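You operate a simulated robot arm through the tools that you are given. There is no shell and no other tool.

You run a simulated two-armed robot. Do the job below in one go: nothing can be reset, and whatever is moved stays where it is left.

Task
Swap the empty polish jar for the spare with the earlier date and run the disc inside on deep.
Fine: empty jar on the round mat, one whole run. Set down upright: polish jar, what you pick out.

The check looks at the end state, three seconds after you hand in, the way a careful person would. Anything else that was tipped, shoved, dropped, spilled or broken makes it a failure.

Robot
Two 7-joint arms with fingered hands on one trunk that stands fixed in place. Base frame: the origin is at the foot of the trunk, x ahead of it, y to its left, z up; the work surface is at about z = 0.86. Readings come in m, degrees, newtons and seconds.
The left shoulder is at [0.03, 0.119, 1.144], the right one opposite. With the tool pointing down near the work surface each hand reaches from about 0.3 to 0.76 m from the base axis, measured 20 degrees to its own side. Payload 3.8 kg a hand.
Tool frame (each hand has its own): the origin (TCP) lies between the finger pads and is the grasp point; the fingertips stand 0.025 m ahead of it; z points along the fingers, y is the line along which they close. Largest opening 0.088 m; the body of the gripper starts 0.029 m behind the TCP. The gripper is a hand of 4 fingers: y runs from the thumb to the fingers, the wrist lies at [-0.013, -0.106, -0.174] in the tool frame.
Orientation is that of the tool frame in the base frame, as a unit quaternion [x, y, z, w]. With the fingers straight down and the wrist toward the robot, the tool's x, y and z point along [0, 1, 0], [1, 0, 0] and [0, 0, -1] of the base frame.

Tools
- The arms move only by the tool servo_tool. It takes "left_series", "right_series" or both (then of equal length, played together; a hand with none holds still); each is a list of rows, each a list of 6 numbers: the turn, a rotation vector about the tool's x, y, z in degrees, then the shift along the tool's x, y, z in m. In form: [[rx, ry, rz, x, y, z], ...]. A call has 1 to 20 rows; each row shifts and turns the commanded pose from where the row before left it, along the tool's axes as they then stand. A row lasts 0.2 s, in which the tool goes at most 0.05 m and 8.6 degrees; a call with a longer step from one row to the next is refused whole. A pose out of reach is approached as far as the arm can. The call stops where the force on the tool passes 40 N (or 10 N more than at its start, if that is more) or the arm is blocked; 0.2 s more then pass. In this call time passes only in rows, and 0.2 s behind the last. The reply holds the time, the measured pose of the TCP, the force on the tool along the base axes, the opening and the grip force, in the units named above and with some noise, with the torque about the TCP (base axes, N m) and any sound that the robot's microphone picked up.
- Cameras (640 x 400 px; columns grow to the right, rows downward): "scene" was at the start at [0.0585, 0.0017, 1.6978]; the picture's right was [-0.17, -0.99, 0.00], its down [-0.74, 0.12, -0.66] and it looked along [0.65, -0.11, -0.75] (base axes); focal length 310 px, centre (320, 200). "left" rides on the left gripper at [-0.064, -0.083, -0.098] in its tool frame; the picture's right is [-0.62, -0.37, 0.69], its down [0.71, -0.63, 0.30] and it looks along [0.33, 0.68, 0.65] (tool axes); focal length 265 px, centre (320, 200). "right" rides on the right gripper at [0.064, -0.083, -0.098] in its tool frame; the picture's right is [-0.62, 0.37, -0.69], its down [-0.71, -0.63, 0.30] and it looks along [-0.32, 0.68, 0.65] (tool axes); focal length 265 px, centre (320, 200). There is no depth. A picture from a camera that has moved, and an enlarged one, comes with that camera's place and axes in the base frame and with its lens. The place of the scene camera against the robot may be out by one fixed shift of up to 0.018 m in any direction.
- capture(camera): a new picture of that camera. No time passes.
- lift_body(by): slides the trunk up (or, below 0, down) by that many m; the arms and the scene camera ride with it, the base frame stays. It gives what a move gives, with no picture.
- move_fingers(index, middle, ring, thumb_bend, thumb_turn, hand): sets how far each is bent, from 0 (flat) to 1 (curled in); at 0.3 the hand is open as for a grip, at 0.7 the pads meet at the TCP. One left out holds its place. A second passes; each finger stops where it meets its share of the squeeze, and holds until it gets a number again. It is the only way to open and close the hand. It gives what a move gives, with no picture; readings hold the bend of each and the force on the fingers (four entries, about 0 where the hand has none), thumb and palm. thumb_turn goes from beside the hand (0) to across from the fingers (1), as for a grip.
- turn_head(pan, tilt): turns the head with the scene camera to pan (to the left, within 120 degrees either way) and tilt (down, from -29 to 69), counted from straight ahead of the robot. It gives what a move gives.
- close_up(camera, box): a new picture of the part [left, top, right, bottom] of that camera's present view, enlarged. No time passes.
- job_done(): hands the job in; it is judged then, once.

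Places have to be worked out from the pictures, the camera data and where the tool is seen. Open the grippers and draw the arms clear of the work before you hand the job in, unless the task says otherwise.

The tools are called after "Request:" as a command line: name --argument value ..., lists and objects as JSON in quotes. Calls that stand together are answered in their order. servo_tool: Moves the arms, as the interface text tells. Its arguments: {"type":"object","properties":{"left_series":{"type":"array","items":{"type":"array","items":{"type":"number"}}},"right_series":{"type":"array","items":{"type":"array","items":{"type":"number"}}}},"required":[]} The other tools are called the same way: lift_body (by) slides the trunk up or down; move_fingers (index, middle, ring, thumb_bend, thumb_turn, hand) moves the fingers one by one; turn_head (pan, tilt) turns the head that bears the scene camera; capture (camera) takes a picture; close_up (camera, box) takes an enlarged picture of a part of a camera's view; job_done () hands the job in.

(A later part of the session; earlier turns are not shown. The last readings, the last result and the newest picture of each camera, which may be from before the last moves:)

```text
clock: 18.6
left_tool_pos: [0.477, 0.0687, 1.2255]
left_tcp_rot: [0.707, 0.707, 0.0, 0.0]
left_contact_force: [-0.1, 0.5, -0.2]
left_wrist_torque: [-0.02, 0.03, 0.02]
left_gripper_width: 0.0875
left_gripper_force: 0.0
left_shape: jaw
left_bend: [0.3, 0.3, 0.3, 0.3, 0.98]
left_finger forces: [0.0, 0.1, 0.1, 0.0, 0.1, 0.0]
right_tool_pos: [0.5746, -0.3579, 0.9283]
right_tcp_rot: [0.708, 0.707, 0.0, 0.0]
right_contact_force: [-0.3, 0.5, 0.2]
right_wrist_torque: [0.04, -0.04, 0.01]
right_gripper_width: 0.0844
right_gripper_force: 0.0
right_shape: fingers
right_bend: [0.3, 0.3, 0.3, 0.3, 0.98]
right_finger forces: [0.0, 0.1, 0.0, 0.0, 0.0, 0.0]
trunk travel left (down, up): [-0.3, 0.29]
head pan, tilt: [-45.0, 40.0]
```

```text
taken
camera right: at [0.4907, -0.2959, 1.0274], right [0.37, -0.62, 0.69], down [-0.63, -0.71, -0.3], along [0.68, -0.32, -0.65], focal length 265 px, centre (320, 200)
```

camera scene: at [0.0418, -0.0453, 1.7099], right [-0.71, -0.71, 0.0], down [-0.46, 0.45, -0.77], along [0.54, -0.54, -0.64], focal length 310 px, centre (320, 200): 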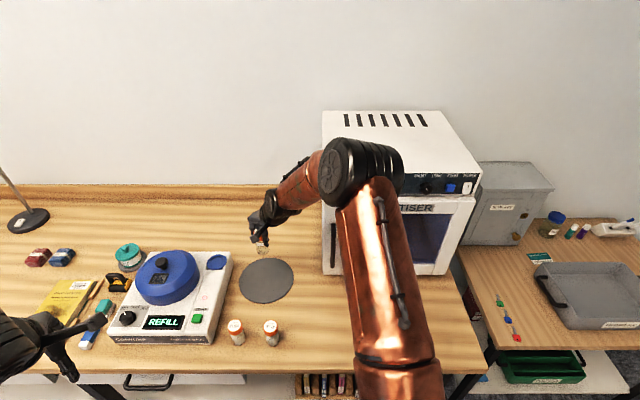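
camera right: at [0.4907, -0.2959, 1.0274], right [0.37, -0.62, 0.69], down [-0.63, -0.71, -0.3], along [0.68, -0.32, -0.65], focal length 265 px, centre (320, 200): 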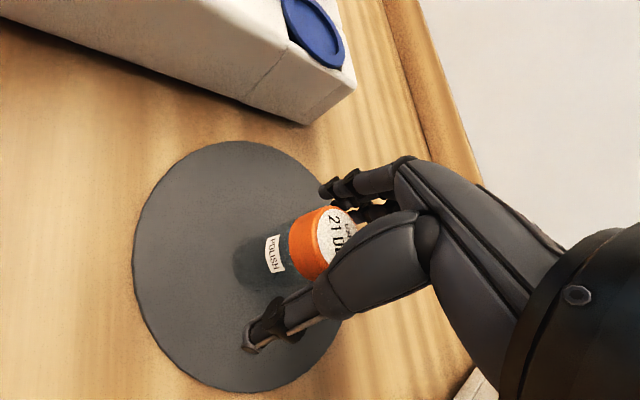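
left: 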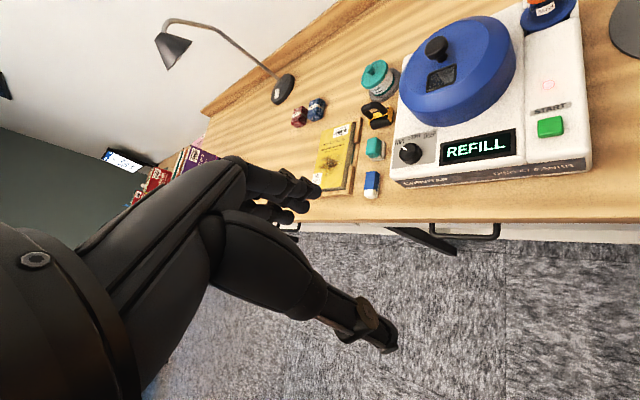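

The empty jar stands upright on the mat. I back straight up, then move above the 09 DEC jar at about (0.483, -0.192).

Request:
servo_tool --right_series '[[0, 0, 0, 0, 0, -0.02], [0, 0, 0, 0, 0, -0.035], [0, 0, 0, 0, 0, -0.035], [0, 0, 0, 0, 0, -0.032], [0, 0, 0, 0.0415, -0.0229, 0], [0, 0, 0, 0.0415, -0.0229, 0], [0, 0, 0, 0.0415, -0.0229, 0], [0, 0, 0, 0.0415, -0.0229, 0], [0, 0, 0, 0, 0, 0]]'

Request:
capture --camera "right"

Request:
capture --camera "scene"

```text
clock: 20.6
left_tool_pos: [0.4755, 0.067, 1.2263]
left_tcp_rot: [0.707, 0.707, 0.0, 0.0]
left_contact_force: [-0.2, 0.0, 0.0]
left_wrist_torque: [0.03, 0.0, -0.04]
left_gripper_width: 0.0875
left_gripper_force: 0.0
left_shape: jaw
left_bend: [0.3, 0.3, 0.3, 0.3, 0.98]
left_finger forces: [0.0, 0.0, 0.1, 0.0, 0.0, 0.1]
right_tool_pos: [0.4828, -0.1951, 1.0485]
right_tcp_rot: [0.707, 0.707, 0.0, 0.0]
right_contact_force: [0.1, 0.3, -0.2]
right_wrist_torque: [0.03, 0.0, 0.04]
right_gripper_width: 0.0845
right_gripper_force: 0.0
right_shape: fingers
right_bend: [0.3, 0.3, 0.3, 0.3, 0.98]
right_finger forces: [0.1, 0.1, 0.0, 0.0, 0.0, 0.0]
trunk travel left (down, up): [-0.3, 0.29]
head pan, tilt: [-45.0, 40.0]
```

```text
taken
camera right: at [0.3989, -0.1308, 1.1464], right [0.37, -0.62, 0.69], down [-0.63, -0.71, -0.3], along [0.68, -0.32, -0.65], focal length 265 px, centre (320, 200)
```

right: 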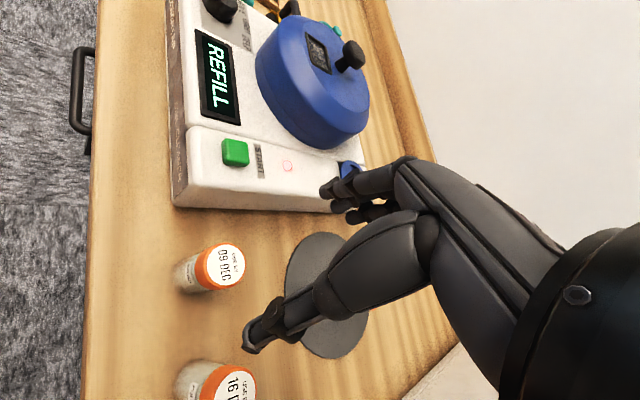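

```text
taken
camera scene: at [0.0418, -0.0467, 1.7099], right [-0.71, -0.71, 0.0], down [-0.46, 0.46, -0.77], along [0.54, -0.54, -0.64], focal length 310 px, centre (320, 200)
```

scene: 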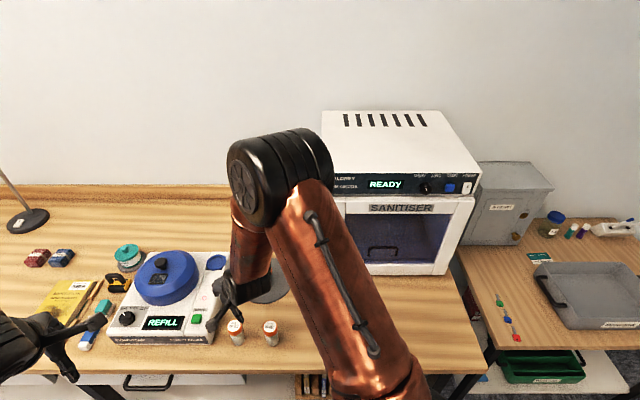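

The cap measured from here gives (0.484, -0.192), so I only need a 3 mm correction. I lower partway and recheck the centring.

Request:
servo_tool --right_series '[[0, 0, 0, 0.003, 0.001, 0.03], [0, 0, 0, 0, 0, 0.03], [0, 0, 0, 0, 0, 0]]'

Request:
capture --camera "right"

```text
clock: 21.4
left_tool_pos: [0.4755, 0.069, 1.2259]
left_tcp_rot: [0.707, 0.707, 0.0, 0.0]
left_contact_force: [-0.6, -0.4, 0.6]
left_wrist_torque: [-0.03, 0.01, -0.01]
left_gripper_width: 0.0875
left_gripper_force: 0.0
left_shape: jaw
left_bend: [0.3, 0.3, 0.3, 0.3, 0.98]
left_finger forces: [0.0, 0.0, 0.0, 0.0, 0.0, 0.0]
right_tool_pos: [0.4826, -0.1929, 0.9896]
right_tcp_rot: [0.707, 0.707, 0.0, 0.0]
right_contact_force: [0.3, 0.7, -0.2]
right_wrist_torque: [0.0, 0.0, 0.01]
right_gripper_width: 0.0844
right_gripper_force: 0.1
right_shape: fingers
right_bend: [0.3, 0.3, 0.3, 0.3, 0.98]
right_finger forces: [0.0, 0.0, 0.0, 0.1, 0.0, 0.0]
trunk travel left (down, up): [-0.3, 0.29]
head pan, tilt: [-45.0, 40.0]
```

```text
taken
camera right: at [0.3989, -0.1296, 1.0874], right [0.37, -0.62, 0.69], down [-0.63, -0.72, -0.3], along [0.68, -0.32, -0.65], focal length 265 px, centre (320, 200)
```

right: 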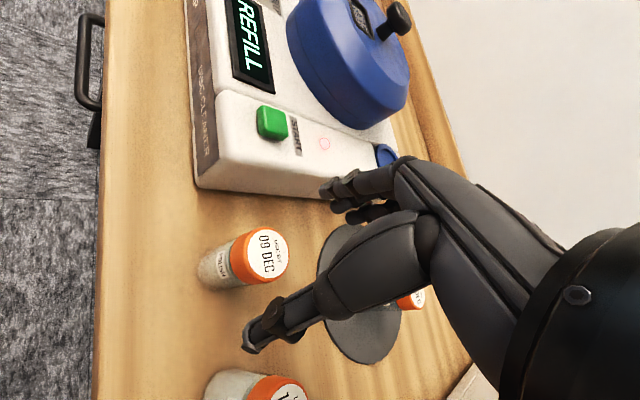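

Predicted (269, 258) and observed (267, 254), so centring is within 2–3 mm. I apply a small correction and descend to the grip height.

Request:
servo_tool --right_series '[[0, 0, 0, 0.0015, 0.0015, 0.016], [0, 0, 0, 0, 0, 0.016], [0, 0, 0, 0, 0, 0.016], [0, 0, 0, 0, 0, 0.014], [0, 0, 0, 0, 0, 0]]'

Request:
capture --camera "right"

Request:
close_up --camera "scene" --box '[190, 260, 300, 360]'

```text
clock: 22.6
left_tool_pos: [0.4766, 0.0695, 1.2265]
left_tcp_rot: [0.707, 0.707, 0.001, 0.001]
left_contact_force: [-0.4, -0.5, 0.5]
left_wrist_torque: [-0.01, -0.01, -0.01]
left_gripper_width: 0.0876
left_gripper_force: 0.1
left_shape: jaw
left_bend: [0.3, 0.3, 0.3, 0.3, 0.98]
left_finger forces: [0.2, 0.0, 0.0, 0.1, 0.0, 0.0]
right_tool_pos: [0.4856, -0.1939, 0.9279]
right_tcp_rot: [0.707, 0.707, 0.0, 0.0]
right_contact_force: [0.6, 0.3, 1.2]
right_wrist_torque: [0.0, 0.0, -0.03]
right_gripper_width: 0.0843
right_gripper_force: 0.1
right_shape: fingers
right_bend: [0.3, 0.3, 0.3, 0.3, 0.98]
right_finger forces: [0.0, 0.0, 0.0, 0.0, 0.0, 0.0]
trunk travel left (down, up): [-0.3, 0.29]
head pan, tilt: [-45.0, 40.0]
```

```text
taken
camera right: at [0.4014, -0.1295, 1.0274], right [0.37, -0.62, 0.69], down [-0.63, -0.71, -0.3], along [0.68, -0.32, -0.65], focal length 265 px, centre (320, 200)
```

right: 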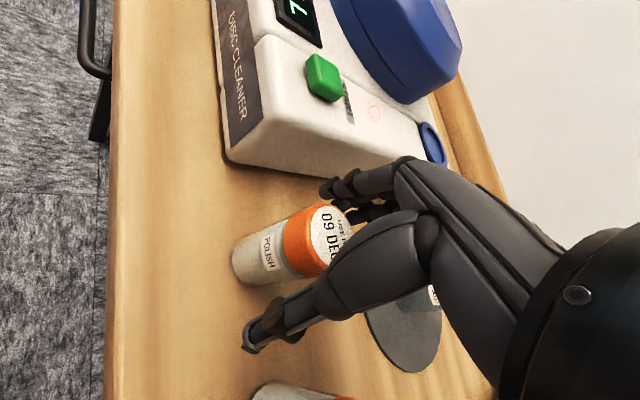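

```text
4.00 times, centred on (245, 310) of scene
camera zoom: at [0.0413, -0.0453, 1.71], right [-0.71, -0.71, 0.0], down [-0.45, 0.45, -0.77], along [0.54, -0.54, -0.64], focal length 1238 px, centre (620, -240)
```

zoom: 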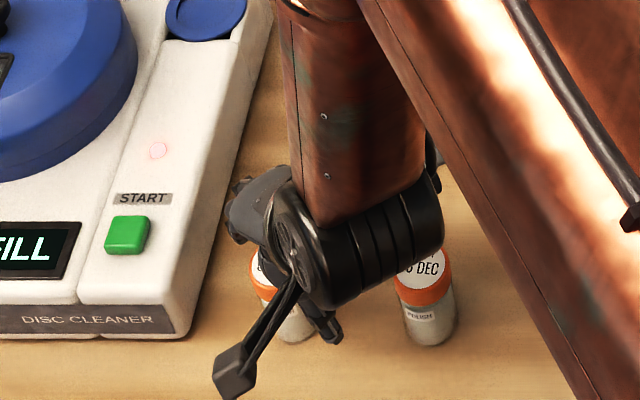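

The 09 DEC jar sits between the thumb and fingers just as the first one did. I close the hand.

Request:
move_fingers --hand "right" --index 0.65 --middle 0.65 --ring 0.65 --thumb_bend 0.65 --thumb_turn 1

Request:
capture --camera "right"

```text
clock: 23.6
left_tool_pos: [0.4759, 0.0684, 1.2275]
left_tcp_rot: [0.707, 0.707, 0.0, 0.0]
left_contact_force: [-0.7, -0.4, 0.0]
left_wrist_torque: [0.0, -0.03, -0.01]
left_gripper_width: 0.0879
left_gripper_force: 0.1
left_shape: jaw
left_bend: [0.3, 0.3, 0.3, 0.3, 0.98]
left_finger forces: [0.0, 0.1, 0.0, 0.1, 0.0, 0.0]
right_tool_pos: [0.4846, -0.1931, 0.9282]
right_tcp_rot: [0.707, 0.707, -0.001, 0.0]
right_contact_force: [0.4, 0.7, -0.3]
right_wrist_torque: [0.0, -0.03, 0.01]
right_gripper_width: 0.0293
right_gripper_force: 8.3
right_shape: fingers
right_bend: [0.57, 0.61, 0.65, 0.56, 1.0]
right_finger forces: [4.8, 2.8, 0.0, 0.0, 7.5, 0.0]
trunk travel left (down, up): [-0.3, 0.29]
head pan, tilt: [-45.0, 40.0]
```

```text
taken
camera right: at [0.4015, -0.1296, 1.0275], right [0.37, -0.62, 0.69], down [-0.63, -0.71, -0.3], along [0.68, -0.32, -0.65], focal length 265 px, centre (320, 200)
```

right: 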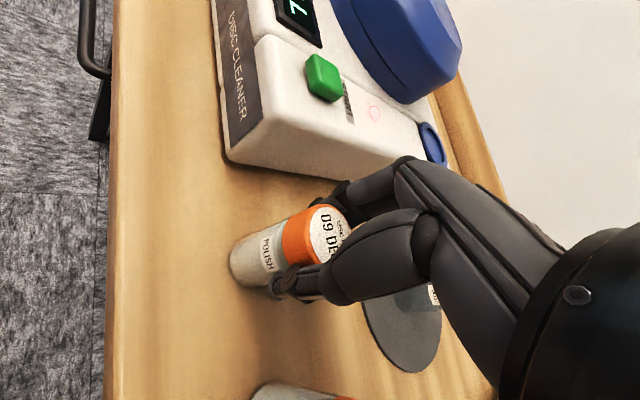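

Gripped at 8 N. I lift straight up and look at how the jar hangs.

Request:
servo_tool --right_series '[[0, 0, 0, 0, 0, -0.01], [0, 0, 0, 0, 0, -0.02], [0, 0, 0, 0, 0, -0.035], [0, 0, 0, 0, 0, -0.035], [0, 0, 0, 0, 0, -0.035], [0, 0, 0, 0, 0, 0]]'

Request:
capture --camera "right"

Request:
capture --camera "scene"

```text
clock: 25.0
left_tool_pos: [0.4763, 0.0689, 1.226]
left_tcp_rot: [0.707, 0.707, -0.001, 0.0]
left_contact_force: [1.2, -0.9, 0.1]
left_wrist_torque: [-0.02, -0.01, -0.02]
left_gripper_width: 0.0876
left_gripper_force: 0.1
left_shape: jaw
left_bend: [0.3, 0.3, 0.3, 0.3, 0.98]
left_finger forces: [0.1, 0.1, 0.0, 0.1, 0.0, 0.0]
right_tool_pos: [0.4869, -0.189, 1.0619]
right_tcp_rot: [0.707, 0.707, 0.0, -0.001]
right_contact_force: [0.0, 0.1, -0.3]
right_wrist_torque: [0.0, 0.0, 0.0]
right_gripper_width: 0.0295
right_gripper_force: 7.1
right_shape: fingers
right_bend: [0.57, 0.61, 0.65, 0.56, 1.0]
right_finger forces: [4.8, 2.8, 0.0, 0.1, 7.6, 0.1]
trunk travel left (down, up): [-0.3, 0.29]
head pan, tilt: [-45.0, 40.0]
```

```text
taken
camera right: at [0.4029, -0.1253, 1.1604], right [0.37, -0.62, 0.69], down [-0.63, -0.71, -0.3], along [0.68, -0.32, -0.65], focal length 265 px, centre (320, 200)
```

right: 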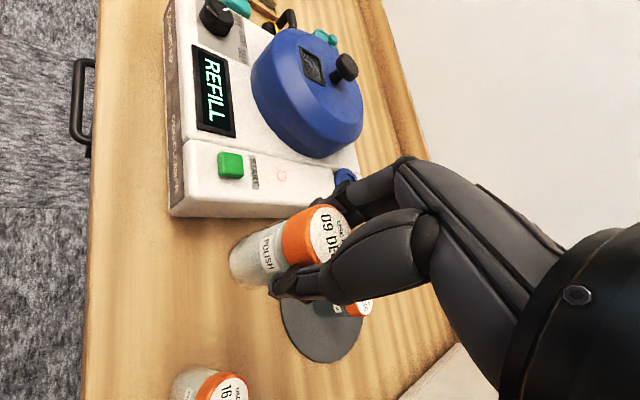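

```text
taken
camera scene: at [0.0422, -0.0456, 1.7099], right [-0.71, -0.71, 0.0], down [-0.46, 0.45, -0.77], along [0.54, -0.54, -0.64], focal length 310 px, centre (320, 200)
```

scene: 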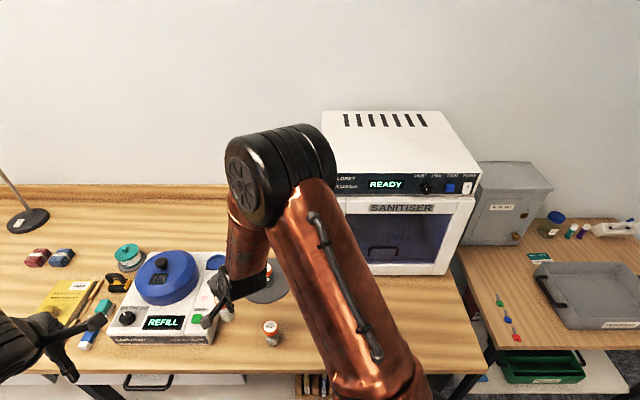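

The 09 DEC jar is held upright. I carry it to above the seat at (0.702, -0.270).

Request:
servo_tool --right_series '[[0, 0, 0, -0.0162, 0.043, 0], [0, 0, 0, -0.0162, 0.043, 0], [0, 0, 0, -0.0162, 0.043, 0], [0, 0, 0, -0.0162, 0.043, 0], [0, 0, 0, -0.0162, 0.043, 0], [0, 0, 0, 0, 0, 0], [0, 0, 0, 0, 0, 0]]'

Request:
close_up --camera "right" --box '[140, 160, 360, 360]'

Request:
close_up --camera "scene" --box '[150, 210, 290, 300]'

```text
clock: 26.6
left_tool_pos: [0.477, 0.0677, 1.2261]
left_tcp_rot: [0.707, 0.707, 0.0, 0.0]
left_contact_force: [0.0, 0.0, 0.1]
left_wrist_torque: [0.0, 0.02, -0.06]
left_gripper_width: 0.0874
left_gripper_force: 0.1
left_shape: jaw
left_bend: [0.3, 0.3, 0.3, 0.3, 0.98]
left_finger forces: [0.0, 0.0, 0.0, 0.0, 0.0, 0.0]
right_tool_pos: [0.7018, -0.2714, 1.0645]
right_tcp_rot: [0.707, 0.708, 0.0, -0.001]
right_contact_force: [-0.9, 0.7, -1.1]
right_wrist_torque: [0.02, 0.01, 0.01]
right_gripper_width: 0.0287
right_gripper_force: 7.3
right_shape: fingers
right_bend: [0.57, 0.61, 0.65, 0.56, 1.0]
right_finger forces: [4.6, 2.8, 0.0, 0.0, 7.4, 0.1]
trunk travel left (down, up): [-0.3, 0.29]
head pan, tilt: [-45.0, 40.0]
```

```text
2.00 times, centred on (250, 260) of right
camera zoom: at [0.6184, -0.2086, 1.1629], right [0.37, -0.62, 0.69], down [-0.63, -0.71, -0.3], along [0.68, -0.32, -0.66], focal length 531 px, centre (460, 80)
```

zoom: 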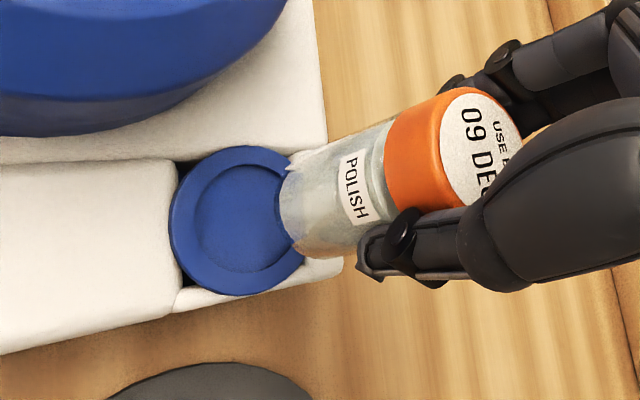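

```text
4.44 times, centred on (220, 255) of scene
camera zoom: at [0.0421, -0.0455, 1.7099], right [-0.71, -0.71, 0.0], down [-0.46, 0.45, -0.77], along [0.54, -0.54, -0.64], focal length 1376 px, centre (764, -44)
```

zoom: 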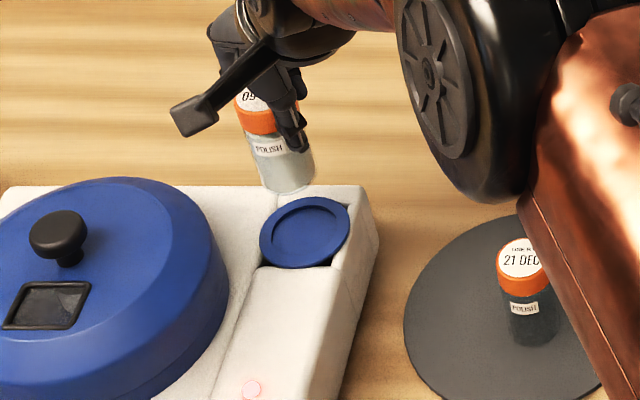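

The jar base is slightly short of the seat centre in x by about 3 mm. I correct that and descend until the base is just above the rim, then compare again.

Request:
servo_tool --right_series '[[0, 0, 0, 0.001, 0.003, 0.016], [0, 0, 0, 0, 0, 0.016], [0, 0, 0, 0, 0, 0.016], [0, 0, 0, 0, 0, 0], [0, 0, 0, 0, 0, 0]]'

Request:
close_up --camera "right" --box '[190, 180, 330, 300]'

Request:
close_up --camera "scene" --box '[180, 220, 260, 290]'

```text
clock: 27.8
left_tool_pos: [0.4757, 0.0688, 1.227]
left_tcp_rot: [0.707, 0.707, 0.0, 0.0]
left_contact_force: [1.0, 0.2, -0.3]
left_wrist_torque: [-0.03, 0.01, 0.0]
left_gripper_width: 0.0877
left_gripper_force: 0.1
left_shape: jaw
left_bend: [0.3, 0.3, 0.3, 0.3, 0.98]
left_finger forces: [0.0, 0.0, 0.1, 0.2, 0.0, 0.1]
right_tool_pos: [0.7048, -0.2709, 1.0145]
right_tcp_rot: [0.707, 0.708, 0.0, 0.0]
right_contact_force: [-0.6, -0.2, -0.3]
right_wrist_torque: [0.0, 0.0, -0.03]
right_gripper_width: 0.0289
right_gripper_force: 7.0
right_shape: fingers
right_bend: [0.57, 0.61, 0.65, 0.56, 1.0]
right_finger forces: [4.7, 2.7, 0.1, 0.0, 7.4, 0.0]
trunk travel left (down, up): [-0.3, 0.29]
head pan, tilt: [-45.0, 40.0]
```

```text
3.33 times, centred on (260, 240) of right
camera zoom: at [0.6214, -0.2074, 1.1135], right [0.37, -0.62, 0.69], down [-0.63, -0.71, -0.3], along [0.68, -0.32, -0.65], focal length 885 px, centre (520, 67)
```

zoom: 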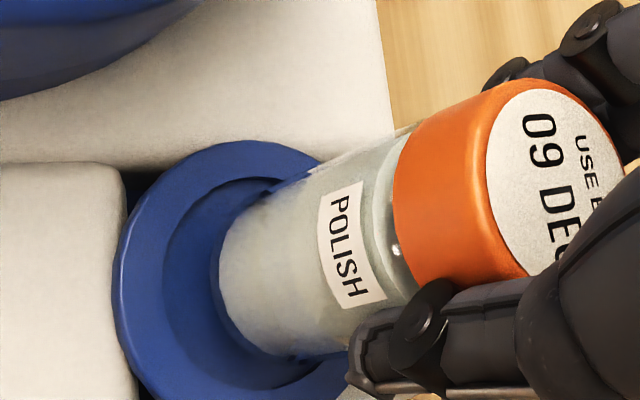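

```text
5.71 times, centred on (220, 255) of scene
camera zoom: at [0.0418, -0.0455, 1.7099], right [-0.71, -0.71, 0.0], down [-0.46, 0.45, -0.77], along [0.54, -0.54, -0.64], focal length 1769 px, centre (891, -114)
```

zoom: 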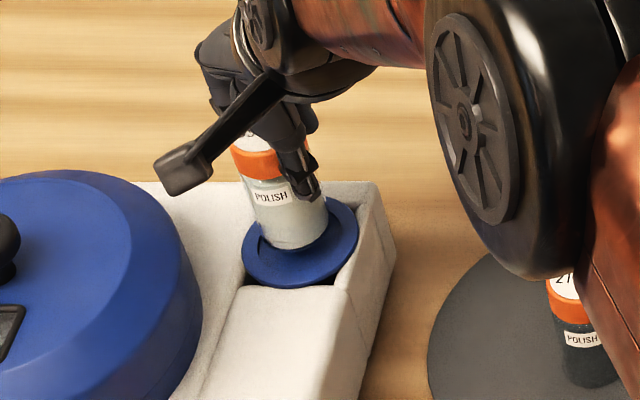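

Both views show the jar directly over the seat cup within about 2 mm. I lower it in small steps, watching for contact.

Request:
servo_tool --right_series '[[0, 0, 0, 0, 0, 0.008], [0, 0, 0, 0, 0, 0.008], [0, 0, 0, 0, 0, 0]]'

Request:
close_up --camera "right" --box '[190, 180, 330, 300]'

Request:
close_up --camera "scene" --box '[180, 220, 260, 290]'

```text
clock: 28.6
left_tool_pos: [0.4763, 0.0688, 1.2263]
left_tcp_rot: [0.708, 0.706, 0.0, 0.0]
left_contact_force: [-0.5, -0.6, 0.0]
left_wrist_torque: [0.02, 0.01, 0.02]
left_gripper_width: 0.0875
left_gripper_force: 0.1
left_shape: jaw
left_bend: [0.3, 0.3, 0.3, 0.3, 0.98]
left_finger forces: [0.0, 0.0, 0.0, 0.1, 0.0, 0.1]
right_tool_pos: [0.7044, -0.2702, 0.9993]
right_tcp_rot: [0.707, 0.708, 0.0, 0.0]
right_contact_force: [-0.4, 0.0, -1.5]
right_wrist_torque: [-0.01, -0.03, 0.01]
right_gripper_width: 0.0288
right_gripper_force: 7.6
right_shape: fingers
right_bend: [0.57, 0.61, 0.65, 0.56, 1.0]
right_finger forces: [4.7, 2.7, 0.1, 0.0, 7.2, 0.0]
trunk travel left (down, up): [-0.3, 0.29]
head pan, tilt: [-45.0, 40.0]
```

```text
3.33 times, centred on (260, 240) of right
camera zoom: at [0.6204, -0.207, 1.0975], right [0.37, -0.62, 0.69], down [-0.63, -0.71, -0.3], along [0.68, -0.32, -0.65], focal length 885 px, centre (520, 67)
```

zoom: 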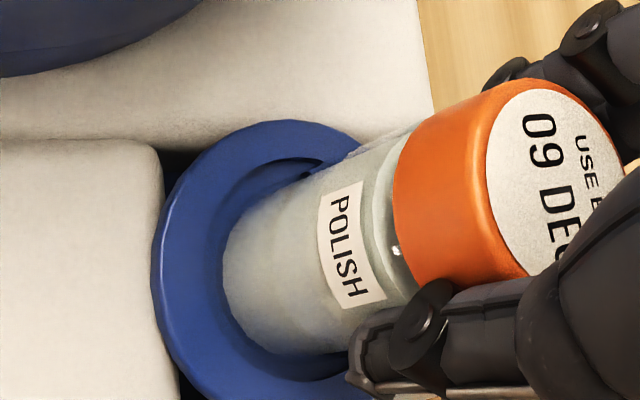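

```text
5.71 times, centred on (220, 255) of scene
camera zoom: at [0.0416, -0.0453, 1.7099], right [-0.71, -0.71, 0.0], down [-0.46, 0.45, -0.77], along [0.54, -0.54, -0.64], focal length 1769 px, centre (891, -114)
```

zoom: 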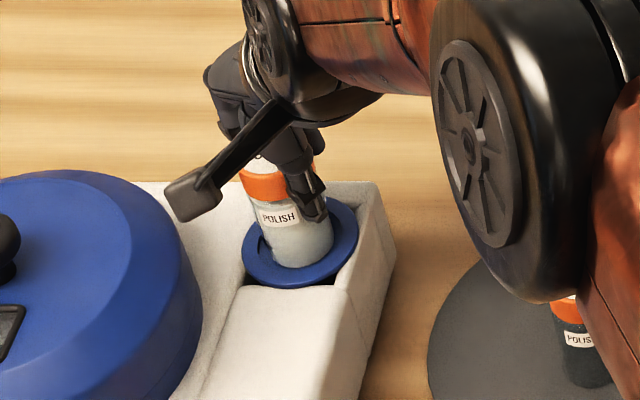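

The jar is entering the cup cleanly with no contact force. I continue lowering.

Request:
servo_tool --right_series '[[0, 0, 0, 0, 0, 0.006], [0, 0, 0, 0, 0, 0.006], [0, 0, 0, 0, 0, 0]]'

Request:
servo_tool --right_series '[[0, 0, 0, 0, 0, 0.004], [0, 0, 0, 0, 0, 0]]'

Request:
close_up --camera "right" --box '[190, 180, 330, 300]'

```text
clock: 29.4
left_tool_pos: [0.4766, 0.0675, 1.226]
left_tcp_rot: [0.707, 0.708, 0.0, 0.0]
left_contact_force: [0.5, -0.3, -0.2]
left_wrist_torque: [0.03, 0.02, 0.0]
left_gripper_width: 0.0877
left_gripper_force: 0.0
left_shape: jaw
left_bend: [0.3, 0.3, 0.3, 0.3, 0.98]
left_finger forces: [0.1, 0.1, 0.0, 0.0, 0.1, 0.0]
right_tool_pos: [0.7032, -0.2699, 0.9889]
right_tcp_rot: [0.706, 0.708, 0.0, -0.001]
right_contact_force: [0.3, -0.2, -1.4]
right_wrist_torque: [-0.04, 0.01, 0.02]
right_gripper_width: 0.0291
right_gripper_force: 6.9
right_shape: fingers
right_bend: [0.57, 0.61, 0.65, 0.56, 1.0]
right_finger forces: [4.8, 2.8, 0.0, 0.1, 7.3, 0.1]
trunk travel left (down, up): [-0.3, 0.29]
head pan, tilt: [-45.0, 40.0]
```

```text
clock: 30.0
left_tool_pos: [0.4767, 0.0673, 1.2272]
left_tcp_rot: [0.707, 0.707, 0.0, -0.001]
left_contact_force: [-0.1, -0.5, -0.5]
left_wrist_torque: [0.01, -0.02, 0.03]
left_gripper_width: 0.0876
left_gripper_force: 0.0
left_shape: jaw
left_bend: [0.3, 0.3, 0.3, 0.3, 0.98]
left_finger forces: [0.0, 0.0, 0.0, 0.0, 0.0, 0.0]
right_tool_pos: [0.7029, -0.2717, 0.9849]
right_tcp_rot: [0.706, 0.708, 0.0, 0.0]
right_contact_force: [0.4, -1.1, -1.6]
right_wrist_torque: [-0.01, 0.02, -0.01]
right_gripper_width: 0.0289
right_gripper_force: 7.0
right_shape: fingers
right_bend: [0.57, 0.61, 0.65, 0.56, 1.0]
right_finger forces: [4.7, 2.7, 0.1, 0.1, 7.3, 0.0]
trunk travel left (down, up): [-0.3, 0.29]
head pan, tilt: [-45.0, 40.0]
```

```text
3.33 times, centred on (260, 240) of right
camera zoom: at [0.6194, -0.2073, 1.0833], right [0.37, -0.62, 0.69], down [-0.63, -0.71, -0.3], along [0.68, -0.32, -0.65], focal length 885 px, centre (520, 67)
```

zoom: 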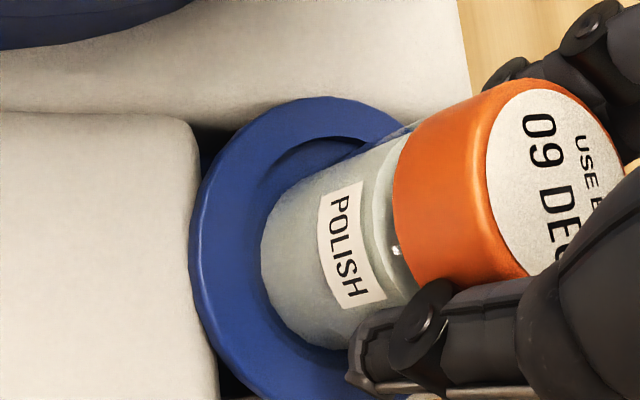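

The jar is well inside the cup. I keep lowering in 3 mm steps until it bottoms out.

Request:
servo_tool --right_series '[[0, 0, 0, 0, 0, 0.003], [0, 0, 0, 0, 0, 0]]'

Request:
servo_tool --right_series '[[0, 0, 0, 0, 0, 0.002], [0, 0, 0, 0, 0, 0]]'

Request:
servo_tool --right_series '[[0, 0, 0, 0, 0, 0.002], [0, 0, 0, 0, 0, 0]]'

```text
clock: 30.6
left_tool_pos: [0.4757, 0.0668, 1.2261]
left_tcp_rot: [0.707, 0.707, 0.0, 0.001]
left_contact_force: [0.4, 0.0, -0.5]
left_wrist_torque: [0.02, 0.03, 0.0]
left_gripper_width: 0.0875
left_gripper_force: 0.1
left_shape: jaw
left_bend: [0.3, 0.3, 0.3, 0.3, 0.98]
left_finger forces: [0.0, 0.1, 0.0, 0.1, 0.0, 0.0]
right_tool_pos: [0.7028, -0.269, 0.9819]
right_tcp_rot: [0.706, 0.708, 0.0, 0.0]
right_contact_force: [0.4, 0.2, -0.8]
right_wrist_torque: [-0.04, 0.0, -0.02]
right_gripper_width: 0.0291
right_gripper_force: 7.2
right_shape: fingers
right_bend: [0.57, 0.61, 0.65, 0.56, 1.0]
right_finger forces: [4.7, 2.7, 0.0, 0.0, 7.4, 0.1]
trunk travel left (down, up): [-0.3, 0.29]
head pan, tilt: [-45.0, 40.0]
```

```text
clock: 31.2
left_tool_pos: [0.4767, 0.0675, 1.2265]
left_tcp_rot: [0.707, 0.707, 0.0, 0.0]
left_contact_force: [0.3, -0.9, -0.4]
left_wrist_torque: [0.02, 0.01, 0.03]
left_gripper_width: 0.0877
left_gripper_force: 0.0
left_shape: jaw
left_bend: [0.3, 0.3, 0.3, 0.3, 0.98]
left_finger forces: [0.1, 0.0, 0.1, 0.0, 0.0, 0.1]
right_tool_pos: [0.703, -0.2695, 0.9786]
right_tcp_rot: [0.707, 0.707, 0.0, 0.0]
right_contact_force: [0.1, -0.4, -0.7]
right_wrist_torque: [-0.01, -0.01, -0.01]
right_gripper_width: 0.029
right_gripper_force: 7.7
right_shape: fingers
right_bend: [0.57, 0.61, 0.65, 0.56, 1.0]
right_finger forces: [4.8, 2.8, 0.0, 0.0, 7.4, 0.0]
trunk travel left (down, up): [-0.3, 0.29]
head pan, tilt: [-45.0, 40.0]
```

```text
clock: 31.8
left_tool_pos: [0.4758, 0.0687, 1.2268]
left_tcp_rot: [0.707, 0.708, 0.0, -0.001]
left_contact_force: [-0.1, 0.4, 0.0]
left_wrist_torque: [0.0, 0.01, -0.01]
left_gripper_width: 0.0875
left_gripper_force: 0.1
left_shape: jaw
left_bend: [0.3, 0.3, 0.3, 0.3, 0.98]
left_finger forces: [0.0, 0.1, 0.1, 0.0, 0.0, 0.1]
right_tool_pos: [0.7034, -0.27, 0.9776]
right_tcp_rot: [0.707, 0.707, 0.001, 0.001]
right_contact_force: [-0.6, 0.8, 4.2]
right_wrist_torque: [-0.03, -0.01, -0.01]
right_gripper_width: 0.0291
right_gripper_force: 7.8
right_shape: fingers
right_bend: [0.57, 0.61, 0.65, 0.56, 1.0]
right_finger forces: [4.9, 2.9, 0.1, 0.0, 8.1, 0.0]
trunk travel left (down, up): [-0.3, 0.29]
head pan, tilt: [-45.0, 40.0]
```

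Contact at z ≈ 0.9776 (+4 N) matches the predicted seating height, so the jar is on the seat floor. I open the hand.

Request:
move_fingers --hand "right" --index 0.3 --middle 0.3 --ring 0.3 --thumb_bend 0.3

Request:
capture --camera "right"

Request:
close_up --camera "scene" --box '[100, 220, 260, 350]'

```text
clock: 32.8
left_tool_pos: [0.4765, 0.0684, 1.2257]
left_tcp_rot: [0.707, 0.707, 0.0, 0.0]
left_contact_force: [0.1, 0.4, -0.1]
left_wrist_torque: [0.01, 0.02, 0.01]
left_gripper_width: 0.0874
left_gripper_force: 0.0
left_shape: jaw
left_bend: [0.3, 0.3, 0.3, 0.3, 0.98]
left_finger forces: [0.0, 0.1, 0.1, 0.0, 0.0, 0.0]
right_tool_pos: [0.7027, -0.2685, 0.9773]
right_tcp_rot: [0.707, 0.707, 0.0, -0.001]
right_contact_force: [0.2, 0.2, 0.4]
right_wrist_torque: [-0.04, 0.02, -0.02]
right_gripper_width: 0.0845
right_gripper_force: 0.0
right_shape: fingers
right_bend: [0.3, 0.3, 0.3, 0.3, 0.98]
right_finger forces: [0.1, 0.0, 0.1, 0.0, 0.1, 0.0]
trunk travel left (down, up): [-0.3, 0.29]
head pan, tilt: [-45.0, 40.0]
```

```text
taken
camera right: at [0.6189, -0.2062, 1.0758], right [0.37, -0.62, 0.69], down [-0.63, -0.71, -0.3], along [0.68, -0.32, -0.65], focal length 265 px, centre (320, 200)
```

right: 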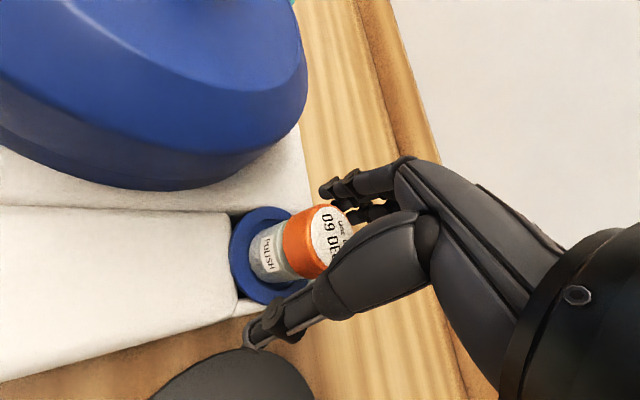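

```text
3.08 times, centred on (180, 285) of scene
camera zoom: at [0.0415, -0.0454, 1.7099], right [-0.71, -0.71, 0.0], down [-0.45, 0.45, -0.77], along [0.54, -0.54, -0.64], focal length 952 px, centre (751, -62)
```

zoom: 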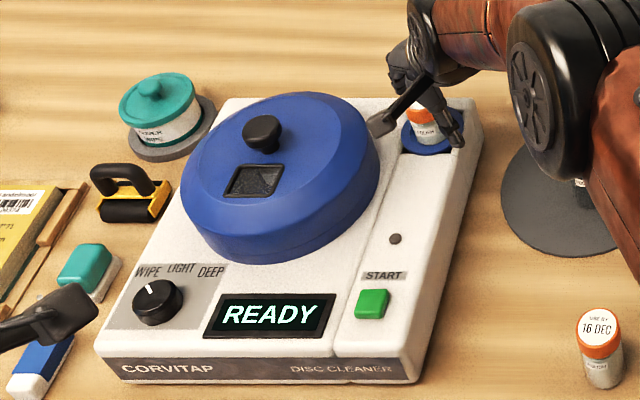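

The display now reads READY and the warning light is out. I lift the right hand clear and park it to the right, away from the jars.

Request:
servo_tool --right_series '[[0, 0, 0, 0, 0, -0.02], [0, 0, 0, 0, 0, -0.035], [0, 0, 0, 0, 0, -0.04], [0, 0, 0, 0, 0, -0.04], [0, 0, 0, 0, -0.02, -0.04], [0, 0, 0, 0, -0.045, -0.015], [0, 0, 0, 0, -0.045, -0.015], [0, 0, 0, 0, -0.045, -0.015], [0, 0, 0, -0.005, -0.045, -0.015], [0, 0, 0, -0.005, -0.045, -0.015], [0, 0, 0, -0.005, -0.045, 0], [0, 0, 0, 0, 0, 0]]'

Request:
turn_head --pan -15 --tilt 50

Request:
capture --camera "scene"

```text
clock: 35.4
left_tool_pos: [0.4769, 0.0678, 1.2268]
left_tcp_rot: [0.706, 0.708, -0.001, 0.0]
left_contact_force: [0.1, 0.5, 0.6]
left_wrist_torque: [-0.01, 0.03, 0.0]
left_gripper_width: 0.0876
left_gripper_force: 0.1
left_shape: jaw
left_bend: [0.3, 0.3, 0.3, 0.3, 0.98]
left_finger forces: [0.0, 0.0, 0.0, 0.0, 0.0, 0.0]
right_tool_pos: [0.4107, -0.2824, 1.2246]
right_tcp_rot: [0.708, 0.707, 0.0, 0.0]
right_contact_force: [0.5, -0.1, 1.0]
right_wrist_torque: [-0.03, 0.01, 0.02]
right_gripper_width: 0.0846
right_gripper_force: 0.0
right_shape: fingers
right_bend: [0.3, 0.3, 0.3, 0.3, 0.98]
right_finger forces: [0.0, 0.0, 0.1, 0.1, 0.1, 0.0]
trunk travel left (down, up): [-0.3, 0.29]
head pan, tilt: [-45.0, 40.0]
```

```text
clock: 36.4
left_tool_pos: [0.4763, 0.0688, 1.2267]
left_tcp_rot: [0.707, 0.707, 0.0, 0.0]
left_contact_force: [0.0, 0.3, -0.2]
left_wrist_torque: [-0.03, -0.03, 0.06]
left_gripper_width: 0.0876
left_gripper_force: 0.0
left_shape: jaw
left_bend: [0.3, 0.3, 0.3, 0.3, 0.98]
left_finger forces: [0.0, 0.0, 0.0, 0.1, 0.0, 0.0]
right_tool_pos: [0.4108, -0.2811, 1.226]
right_tcp_rot: [0.707, 0.707, 0.0, -0.001]
right_contact_force: [1.1, -0.1, -0.2]
right_wrist_torque: [0.02, 0.0, 0.02]
right_gripper_width: 0.0844
right_gripper_force: 0.1
right_shape: fingers
right_bend: [0.3, 0.3, 0.3, 0.3, 0.98]
right_finger forces: [0.0, 0.0, 0.0, 0.0, 0.1, 0.1]
trunk travel left (down, up): [-0.3, 0.29]
head pan, tilt: [-15.0, 50.0]
```

```text
taken
camera scene: at [0.0557, -0.0053, 1.6958], right [-0.26, -0.97, 0.0], down [-0.74, 0.2, -0.64], along [0.62, -0.17, -0.77], focal length 310 px, centre (320, 200)
```

scene: 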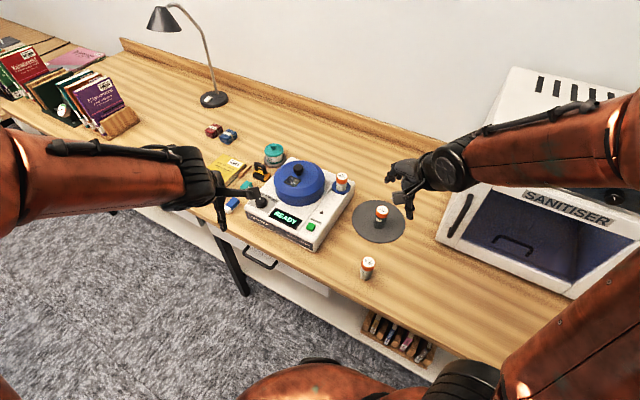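

Everything is standing and the display says READY. Next is the dial: I bring the left hand above and short of it for a closer look.

Request:
servo_tool --left_series '[[0, 0, 0, -0.01, 0.0368, 0.0254], [0, 0, 0, -0.01, 0.0368, 0.0254], [0, 0, 0, -0.01, 0.0368, 0.0254], [0, 0, 0, -0.01, 0.0368, 0.0254], [0, 0, 0, -0.01, 0.0368, 0.0254], [0, 0, 0, 0, 0, 0]]'

Request:
capture --camera "left"

Request:
close_up --camera "scene" --box '[200, 130, 360, 260]'

```text
clock: 37.8
left_tool_pos: [0.6585, 0.0175, 1.0998]
left_tcp_rot: [0.707, 0.708, -0.001, 0.0]
left_contact_force: [-0.9, 0.6, 0.5]
left_wrist_torque: [0.02, -0.02, 0.0]
left_gripper_width: 0.0878
left_gripper_force: 0.1
left_shape: jaw
left_bend: [0.3, 0.3, 0.3, 0.3, 0.98]
left_finger forces: [0.1, 0.0, 0.1, 0.0, 0.0, 0.0]
right_tool_pos: [0.4092, -0.2821, 1.2254]
right_tcp_rot: [0.706, 0.708, 0.0, -0.001]
right_contact_force: [0.0, -0.1, 0.3]
right_wrist_torque: [-0.02, -0.01, 0.01]
right_gripper_width: 0.0846
right_gripper_force: 0.0
right_shape: fingers
right_bend: [0.3, 0.3, 0.3, 0.3, 0.98]
right_finger forces: [0.0, 0.0, 0.0, 0.0, 0.0, 0.0]
trunk travel left (down, up): [-0.3, 0.29]
head pan, tilt: [-15.0, 50.0]
```

```text
taken
camera left: at [0.574, -0.0472, 1.1986], right [-0.37, -0.62, -0.69], down [-0.63, 0.71, -0.3], along [0.68, 0.32, -0.65], focal length 265 px, centre (320, 200)
```

left: 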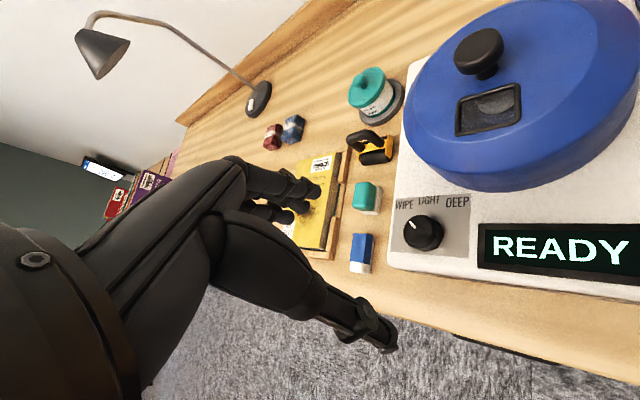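

```text
3.08 times, centred on (280, 195) of scene
camera zoom: at [0.0547, -0.0052, 1.6958], right [-0.26, -0.97, 0.0], down [-0.74, 0.2, -0.64], along [0.62, -0.17, -0.77], focal length 952 px, centre (443, 215)
```

zoom: 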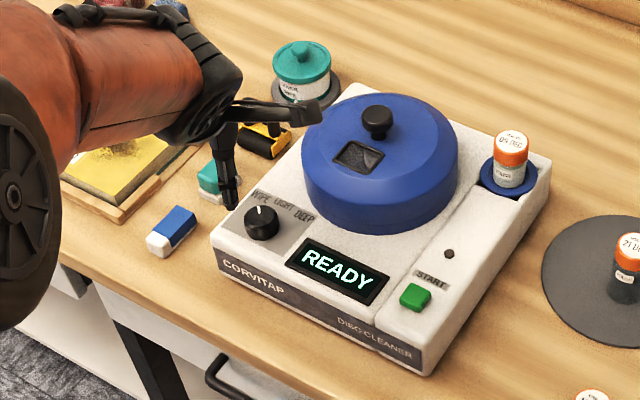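

Request:
close_up --camera "left" --box '[370, 170, 490, 280]'

```text
3.64 times, centred on (430, 225) of left
camera zoom: at [0.574, -0.0472, 1.1986], right [-0.37, -0.62, -0.69], down [-0.63, 0.71, -0.3], along [0.68, 0.32, -0.65], focal length 965 px, centre (-80, 109)
```

zoom: 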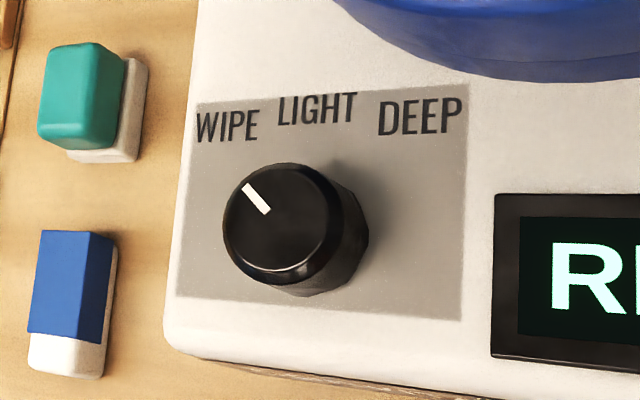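

The knob's top centre is (0.698, -0.001, 0.9495) with a diameter of about 30 mm. The pointer is on WIPE (az ≈ 0°) and DEEP is at about -86°, so it needs a clockwise turn of 80–90°. I'll make it in two grasps, starting by moving above the knob with the hand pre-yawed about +24°.

Request:
servo_tool --left_series '[[0, 0, 0, -0.0093, 0.02, 0.02], [0, 0, 0, -0.0092, 0.0195, 0.02], [0, 0, 0, 0, 0, 0.03], [0, 0, -8, 0, 0, 0], [0, 0, -8, 0, 0, 0], [0, 0, -8, 0, 0, 0], [0, 0, 0, 0, 0, 0]]'

Request:
capture --camera "left"

Request:
close_up --camera "scene" --box '[200, 130, 360, 260]'

```text
clock: 39.4
left_tool_pos: [0.7004, -0.0004, 1.029]
left_tcp_rot: [0.544, 0.839, 0.0, 0.0]
left_contact_force: [-0.1, 0.1, -0.7]
left_wrist_torque: [0.0, 0.01, 0.03]
left_gripper_width: 0.0878
left_gripper_force: 0.1
left_shape: jaw
left_bend: [0.3, 0.3, 0.3, 0.3, 0.98]
left_finger forces: [0.0, 0.1, 0.0, 0.0, 0.0, 0.0]
right_tool_pos: [0.4102, -0.2826, 1.2254]
right_tcp_rot: [0.707, 0.707, 0.0, 0.0]
right_contact_force: [0.6, -0.4, -0.1]
right_wrist_torque: [0.0, 0.0, 0.02]
right_gripper_width: 0.0845
right_gripper_force: 0.0
right_shape: fingers
right_bend: [0.3, 0.3, 0.3, 0.3, 0.98]
right_finger forces: [0.0, 0.1, 0.0, 0.0, 0.1, 0.1]
trunk travel left (down, up): [-0.3, 0.29]
head pan, tilt: [-15.0, 50.0]
```

```text
taken
camera left: at [0.6496, -0.0936, 1.1286], right [-0.08, -0.72, -0.69], down [-0.87, 0.39, -0.3], along [0.49, 0.58, -0.65], focal length 265 px, centre (320, 200)
```

left: 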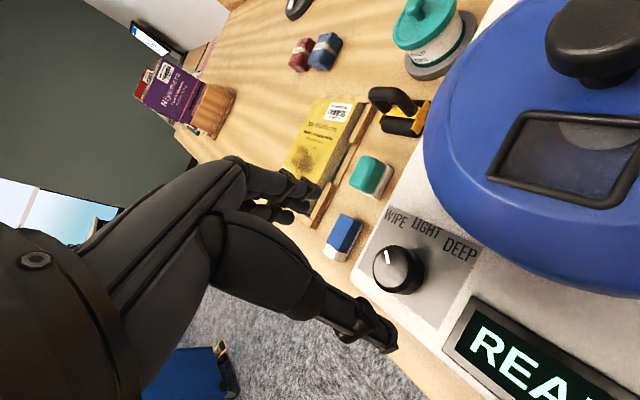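

```text
3.08 times, centred on (280, 195) of scene
camera zoom: at [0.0556, -0.0051, 1.6958], right [-0.26, -0.97, 0.0], down [-0.74, 0.2, -0.64], along [0.62, -0.17, -0.77], focal length 952 px, centre (443, 215)
```

zoom: 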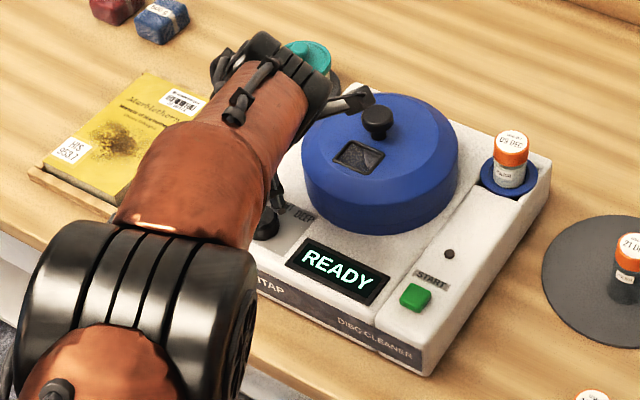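

The knob appears near (392, 265) and the prediction for perfect centring is (391, 264). I take a close-up to confirm before descending.

Request:
close_up --camera "left" --box '[340, 200, 480, 320]'

```text
3.33 times, centred on (410, 260) of left
camera zoom: at [0.6496, -0.0936, 1.1286], right [-0.08, -0.72, -0.69], down [-0.87, 0.39, -0.3], along [0.49, 0.58, -0.65], focal length 885 px, centre (20, 0)
```

zoom: 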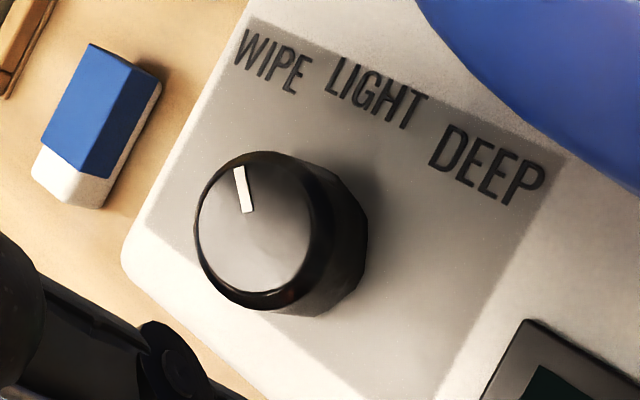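

The knob centre is about 3 mm off the TCP axis. I correct that and descend with fingertips stopping above the panel.

Request:
servo_tool --left_series '[[0, 0, 0, 0.0026, -0.0021, 0.02], [0, 0, 0, 0, 0, 0.02], [0, 0, 0, 0, 0, 0.014], [0, 0, 0, 0, 0, 0]]'

Request:
capture --camera "left"

Request:
close_up --camera "scene" --box '[200, 130, 360, 260]'

```text
clock: 40.4
left_tool_pos: [0.6945, 0.0013, 0.9747]
left_tcp_rot: [0.544, 0.839, -0.001, 0.0]
left_contact_force: [0.3, -0.6, -0.5]
left_wrist_torque: [0.0, 0.0, 0.01]
left_gripper_width: 0.0876
left_gripper_force: 0.1
left_shape: jaw
left_bend: [0.3, 0.3, 0.3, 0.3, 0.98]
left_finger forces: [0.0, 0.1, 0.0, 0.0, 0.0, 0.0]
right_tool_pos: [0.4092, -0.2817, 1.2264]
right_tcp_rot: [0.707, 0.708, 0.0, -0.001]
right_contact_force: [0.4, 0.1, -1.0]
right_wrist_torque: [0.02, 0.02, 0.01]
right_gripper_width: 0.0842
right_gripper_force: 0.0
right_shape: fingers
right_bend: [0.3, 0.3, 0.3, 0.3, 0.98]
right_finger forces: [0.0, 0.0, 0.0, 0.1, 0.1, 0.0]
trunk travel left (down, up): [-0.3, 0.29]
head pan, tilt: [-15.0, 50.0]
```

```text
taken
camera left: at [0.6446, -0.0909, 1.0737], right [-0.08, -0.72, -0.69], down [-0.87, 0.4, -0.3], along [0.49, 0.57, -0.65], focal length 265 px, centre (320, 200)
```

left: 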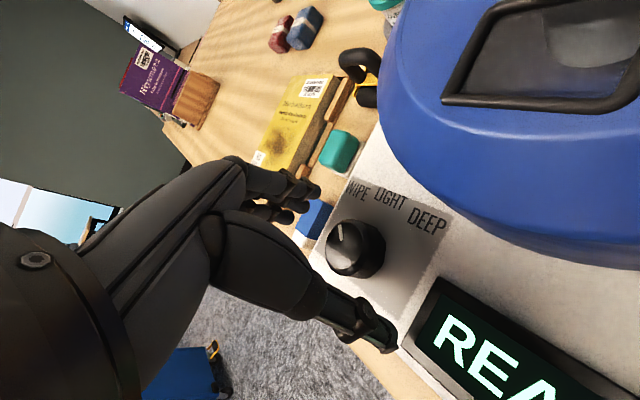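

```text
3.08 times, centred on (280, 195) of scene
camera zoom: at [0.0557, -0.0053, 1.6958], right [-0.26, -0.97, 0.0], down [-0.74, 0.2, -0.64], along [0.62, -0.17, -0.77], focal length 952 px, centre (443, 215)
```

zoom: 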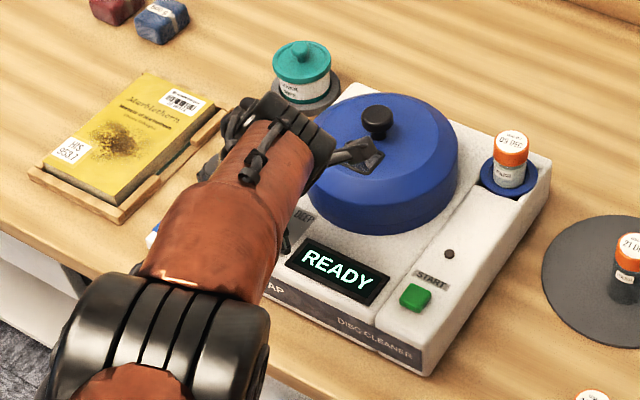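

Request:
close_up --camera "left" --box '[290, 180, 430, 300]'

```text
3.33 times, centred on (360, 240) of left
camera zoom: at [0.6446, -0.0909, 1.0737], right [-0.08, -0.72, -0.69], down [-0.87, 0.4, -0.3], along [0.49, 0.57, -0.65], focal length 885 px, centre (187, 67)
```

zoom: 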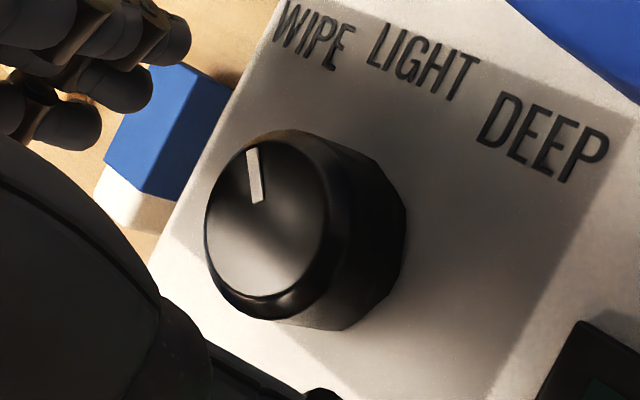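

The knob is about 2 mm ahead of the TCP axis. I correct that and lower to TCP z ≈ 0.962, so the fingertips flank the knob just above the panel.

Request:
servo_tool --left_series '[[0, 0, 0, -0.0008, 0.0018, 0.007], [0, 0, 0, 0, 0, 0.006], [0, 0, 0, 0, 0, 0]]'

Request:
capture --camera "left"

```text
clock: 41.2
left_tool_pos: [0.6971, 0.0012, 0.9611]
left_tcp_rot: [0.544, 0.839, 0.0, 0.0]
left_contact_force: [-0.2, -0.2, -0.5]
left_wrist_torque: [0.0, -0.05, 0.0]
left_gripper_width: 0.0875
left_gripper_force: 0.1
left_shape: jaw
left_bend: [0.3, 0.3, 0.3, 0.3, 0.98]
left_finger forces: [0.0, 0.1, 0.0, 0.0, 0.0, 0.0]
right_tool_pos: [0.4098, -0.2822, 1.2264]
right_tcp_rot: [0.707, 0.707, 0.0, 0.0]
right_contact_force: [0.4, -0.6, -0.1]
right_wrist_torque: [0.0, 0.0, -0.03]
right_gripper_width: 0.0847
right_gripper_force: 0.0
right_shape: fingers
right_bend: [0.3, 0.3, 0.3, 0.3, 0.98]
right_finger forces: [0.0, 0.0, 0.0, 0.0, 0.0, 0.1]
trunk travel left (down, up): [-0.3, 0.29]
head pan, tilt: [-15.0, 50.0]
```

```text
taken
camera left: at [0.6475, -0.0915, 1.0608], right [-0.08, -0.72, -0.69], down [-0.87, 0.4, -0.3], along [0.49, 0.57, -0.65], focal length 265 px, centre (320, 200)
```

left: 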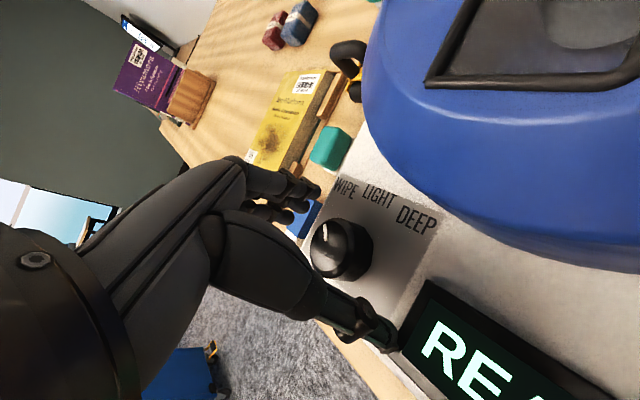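

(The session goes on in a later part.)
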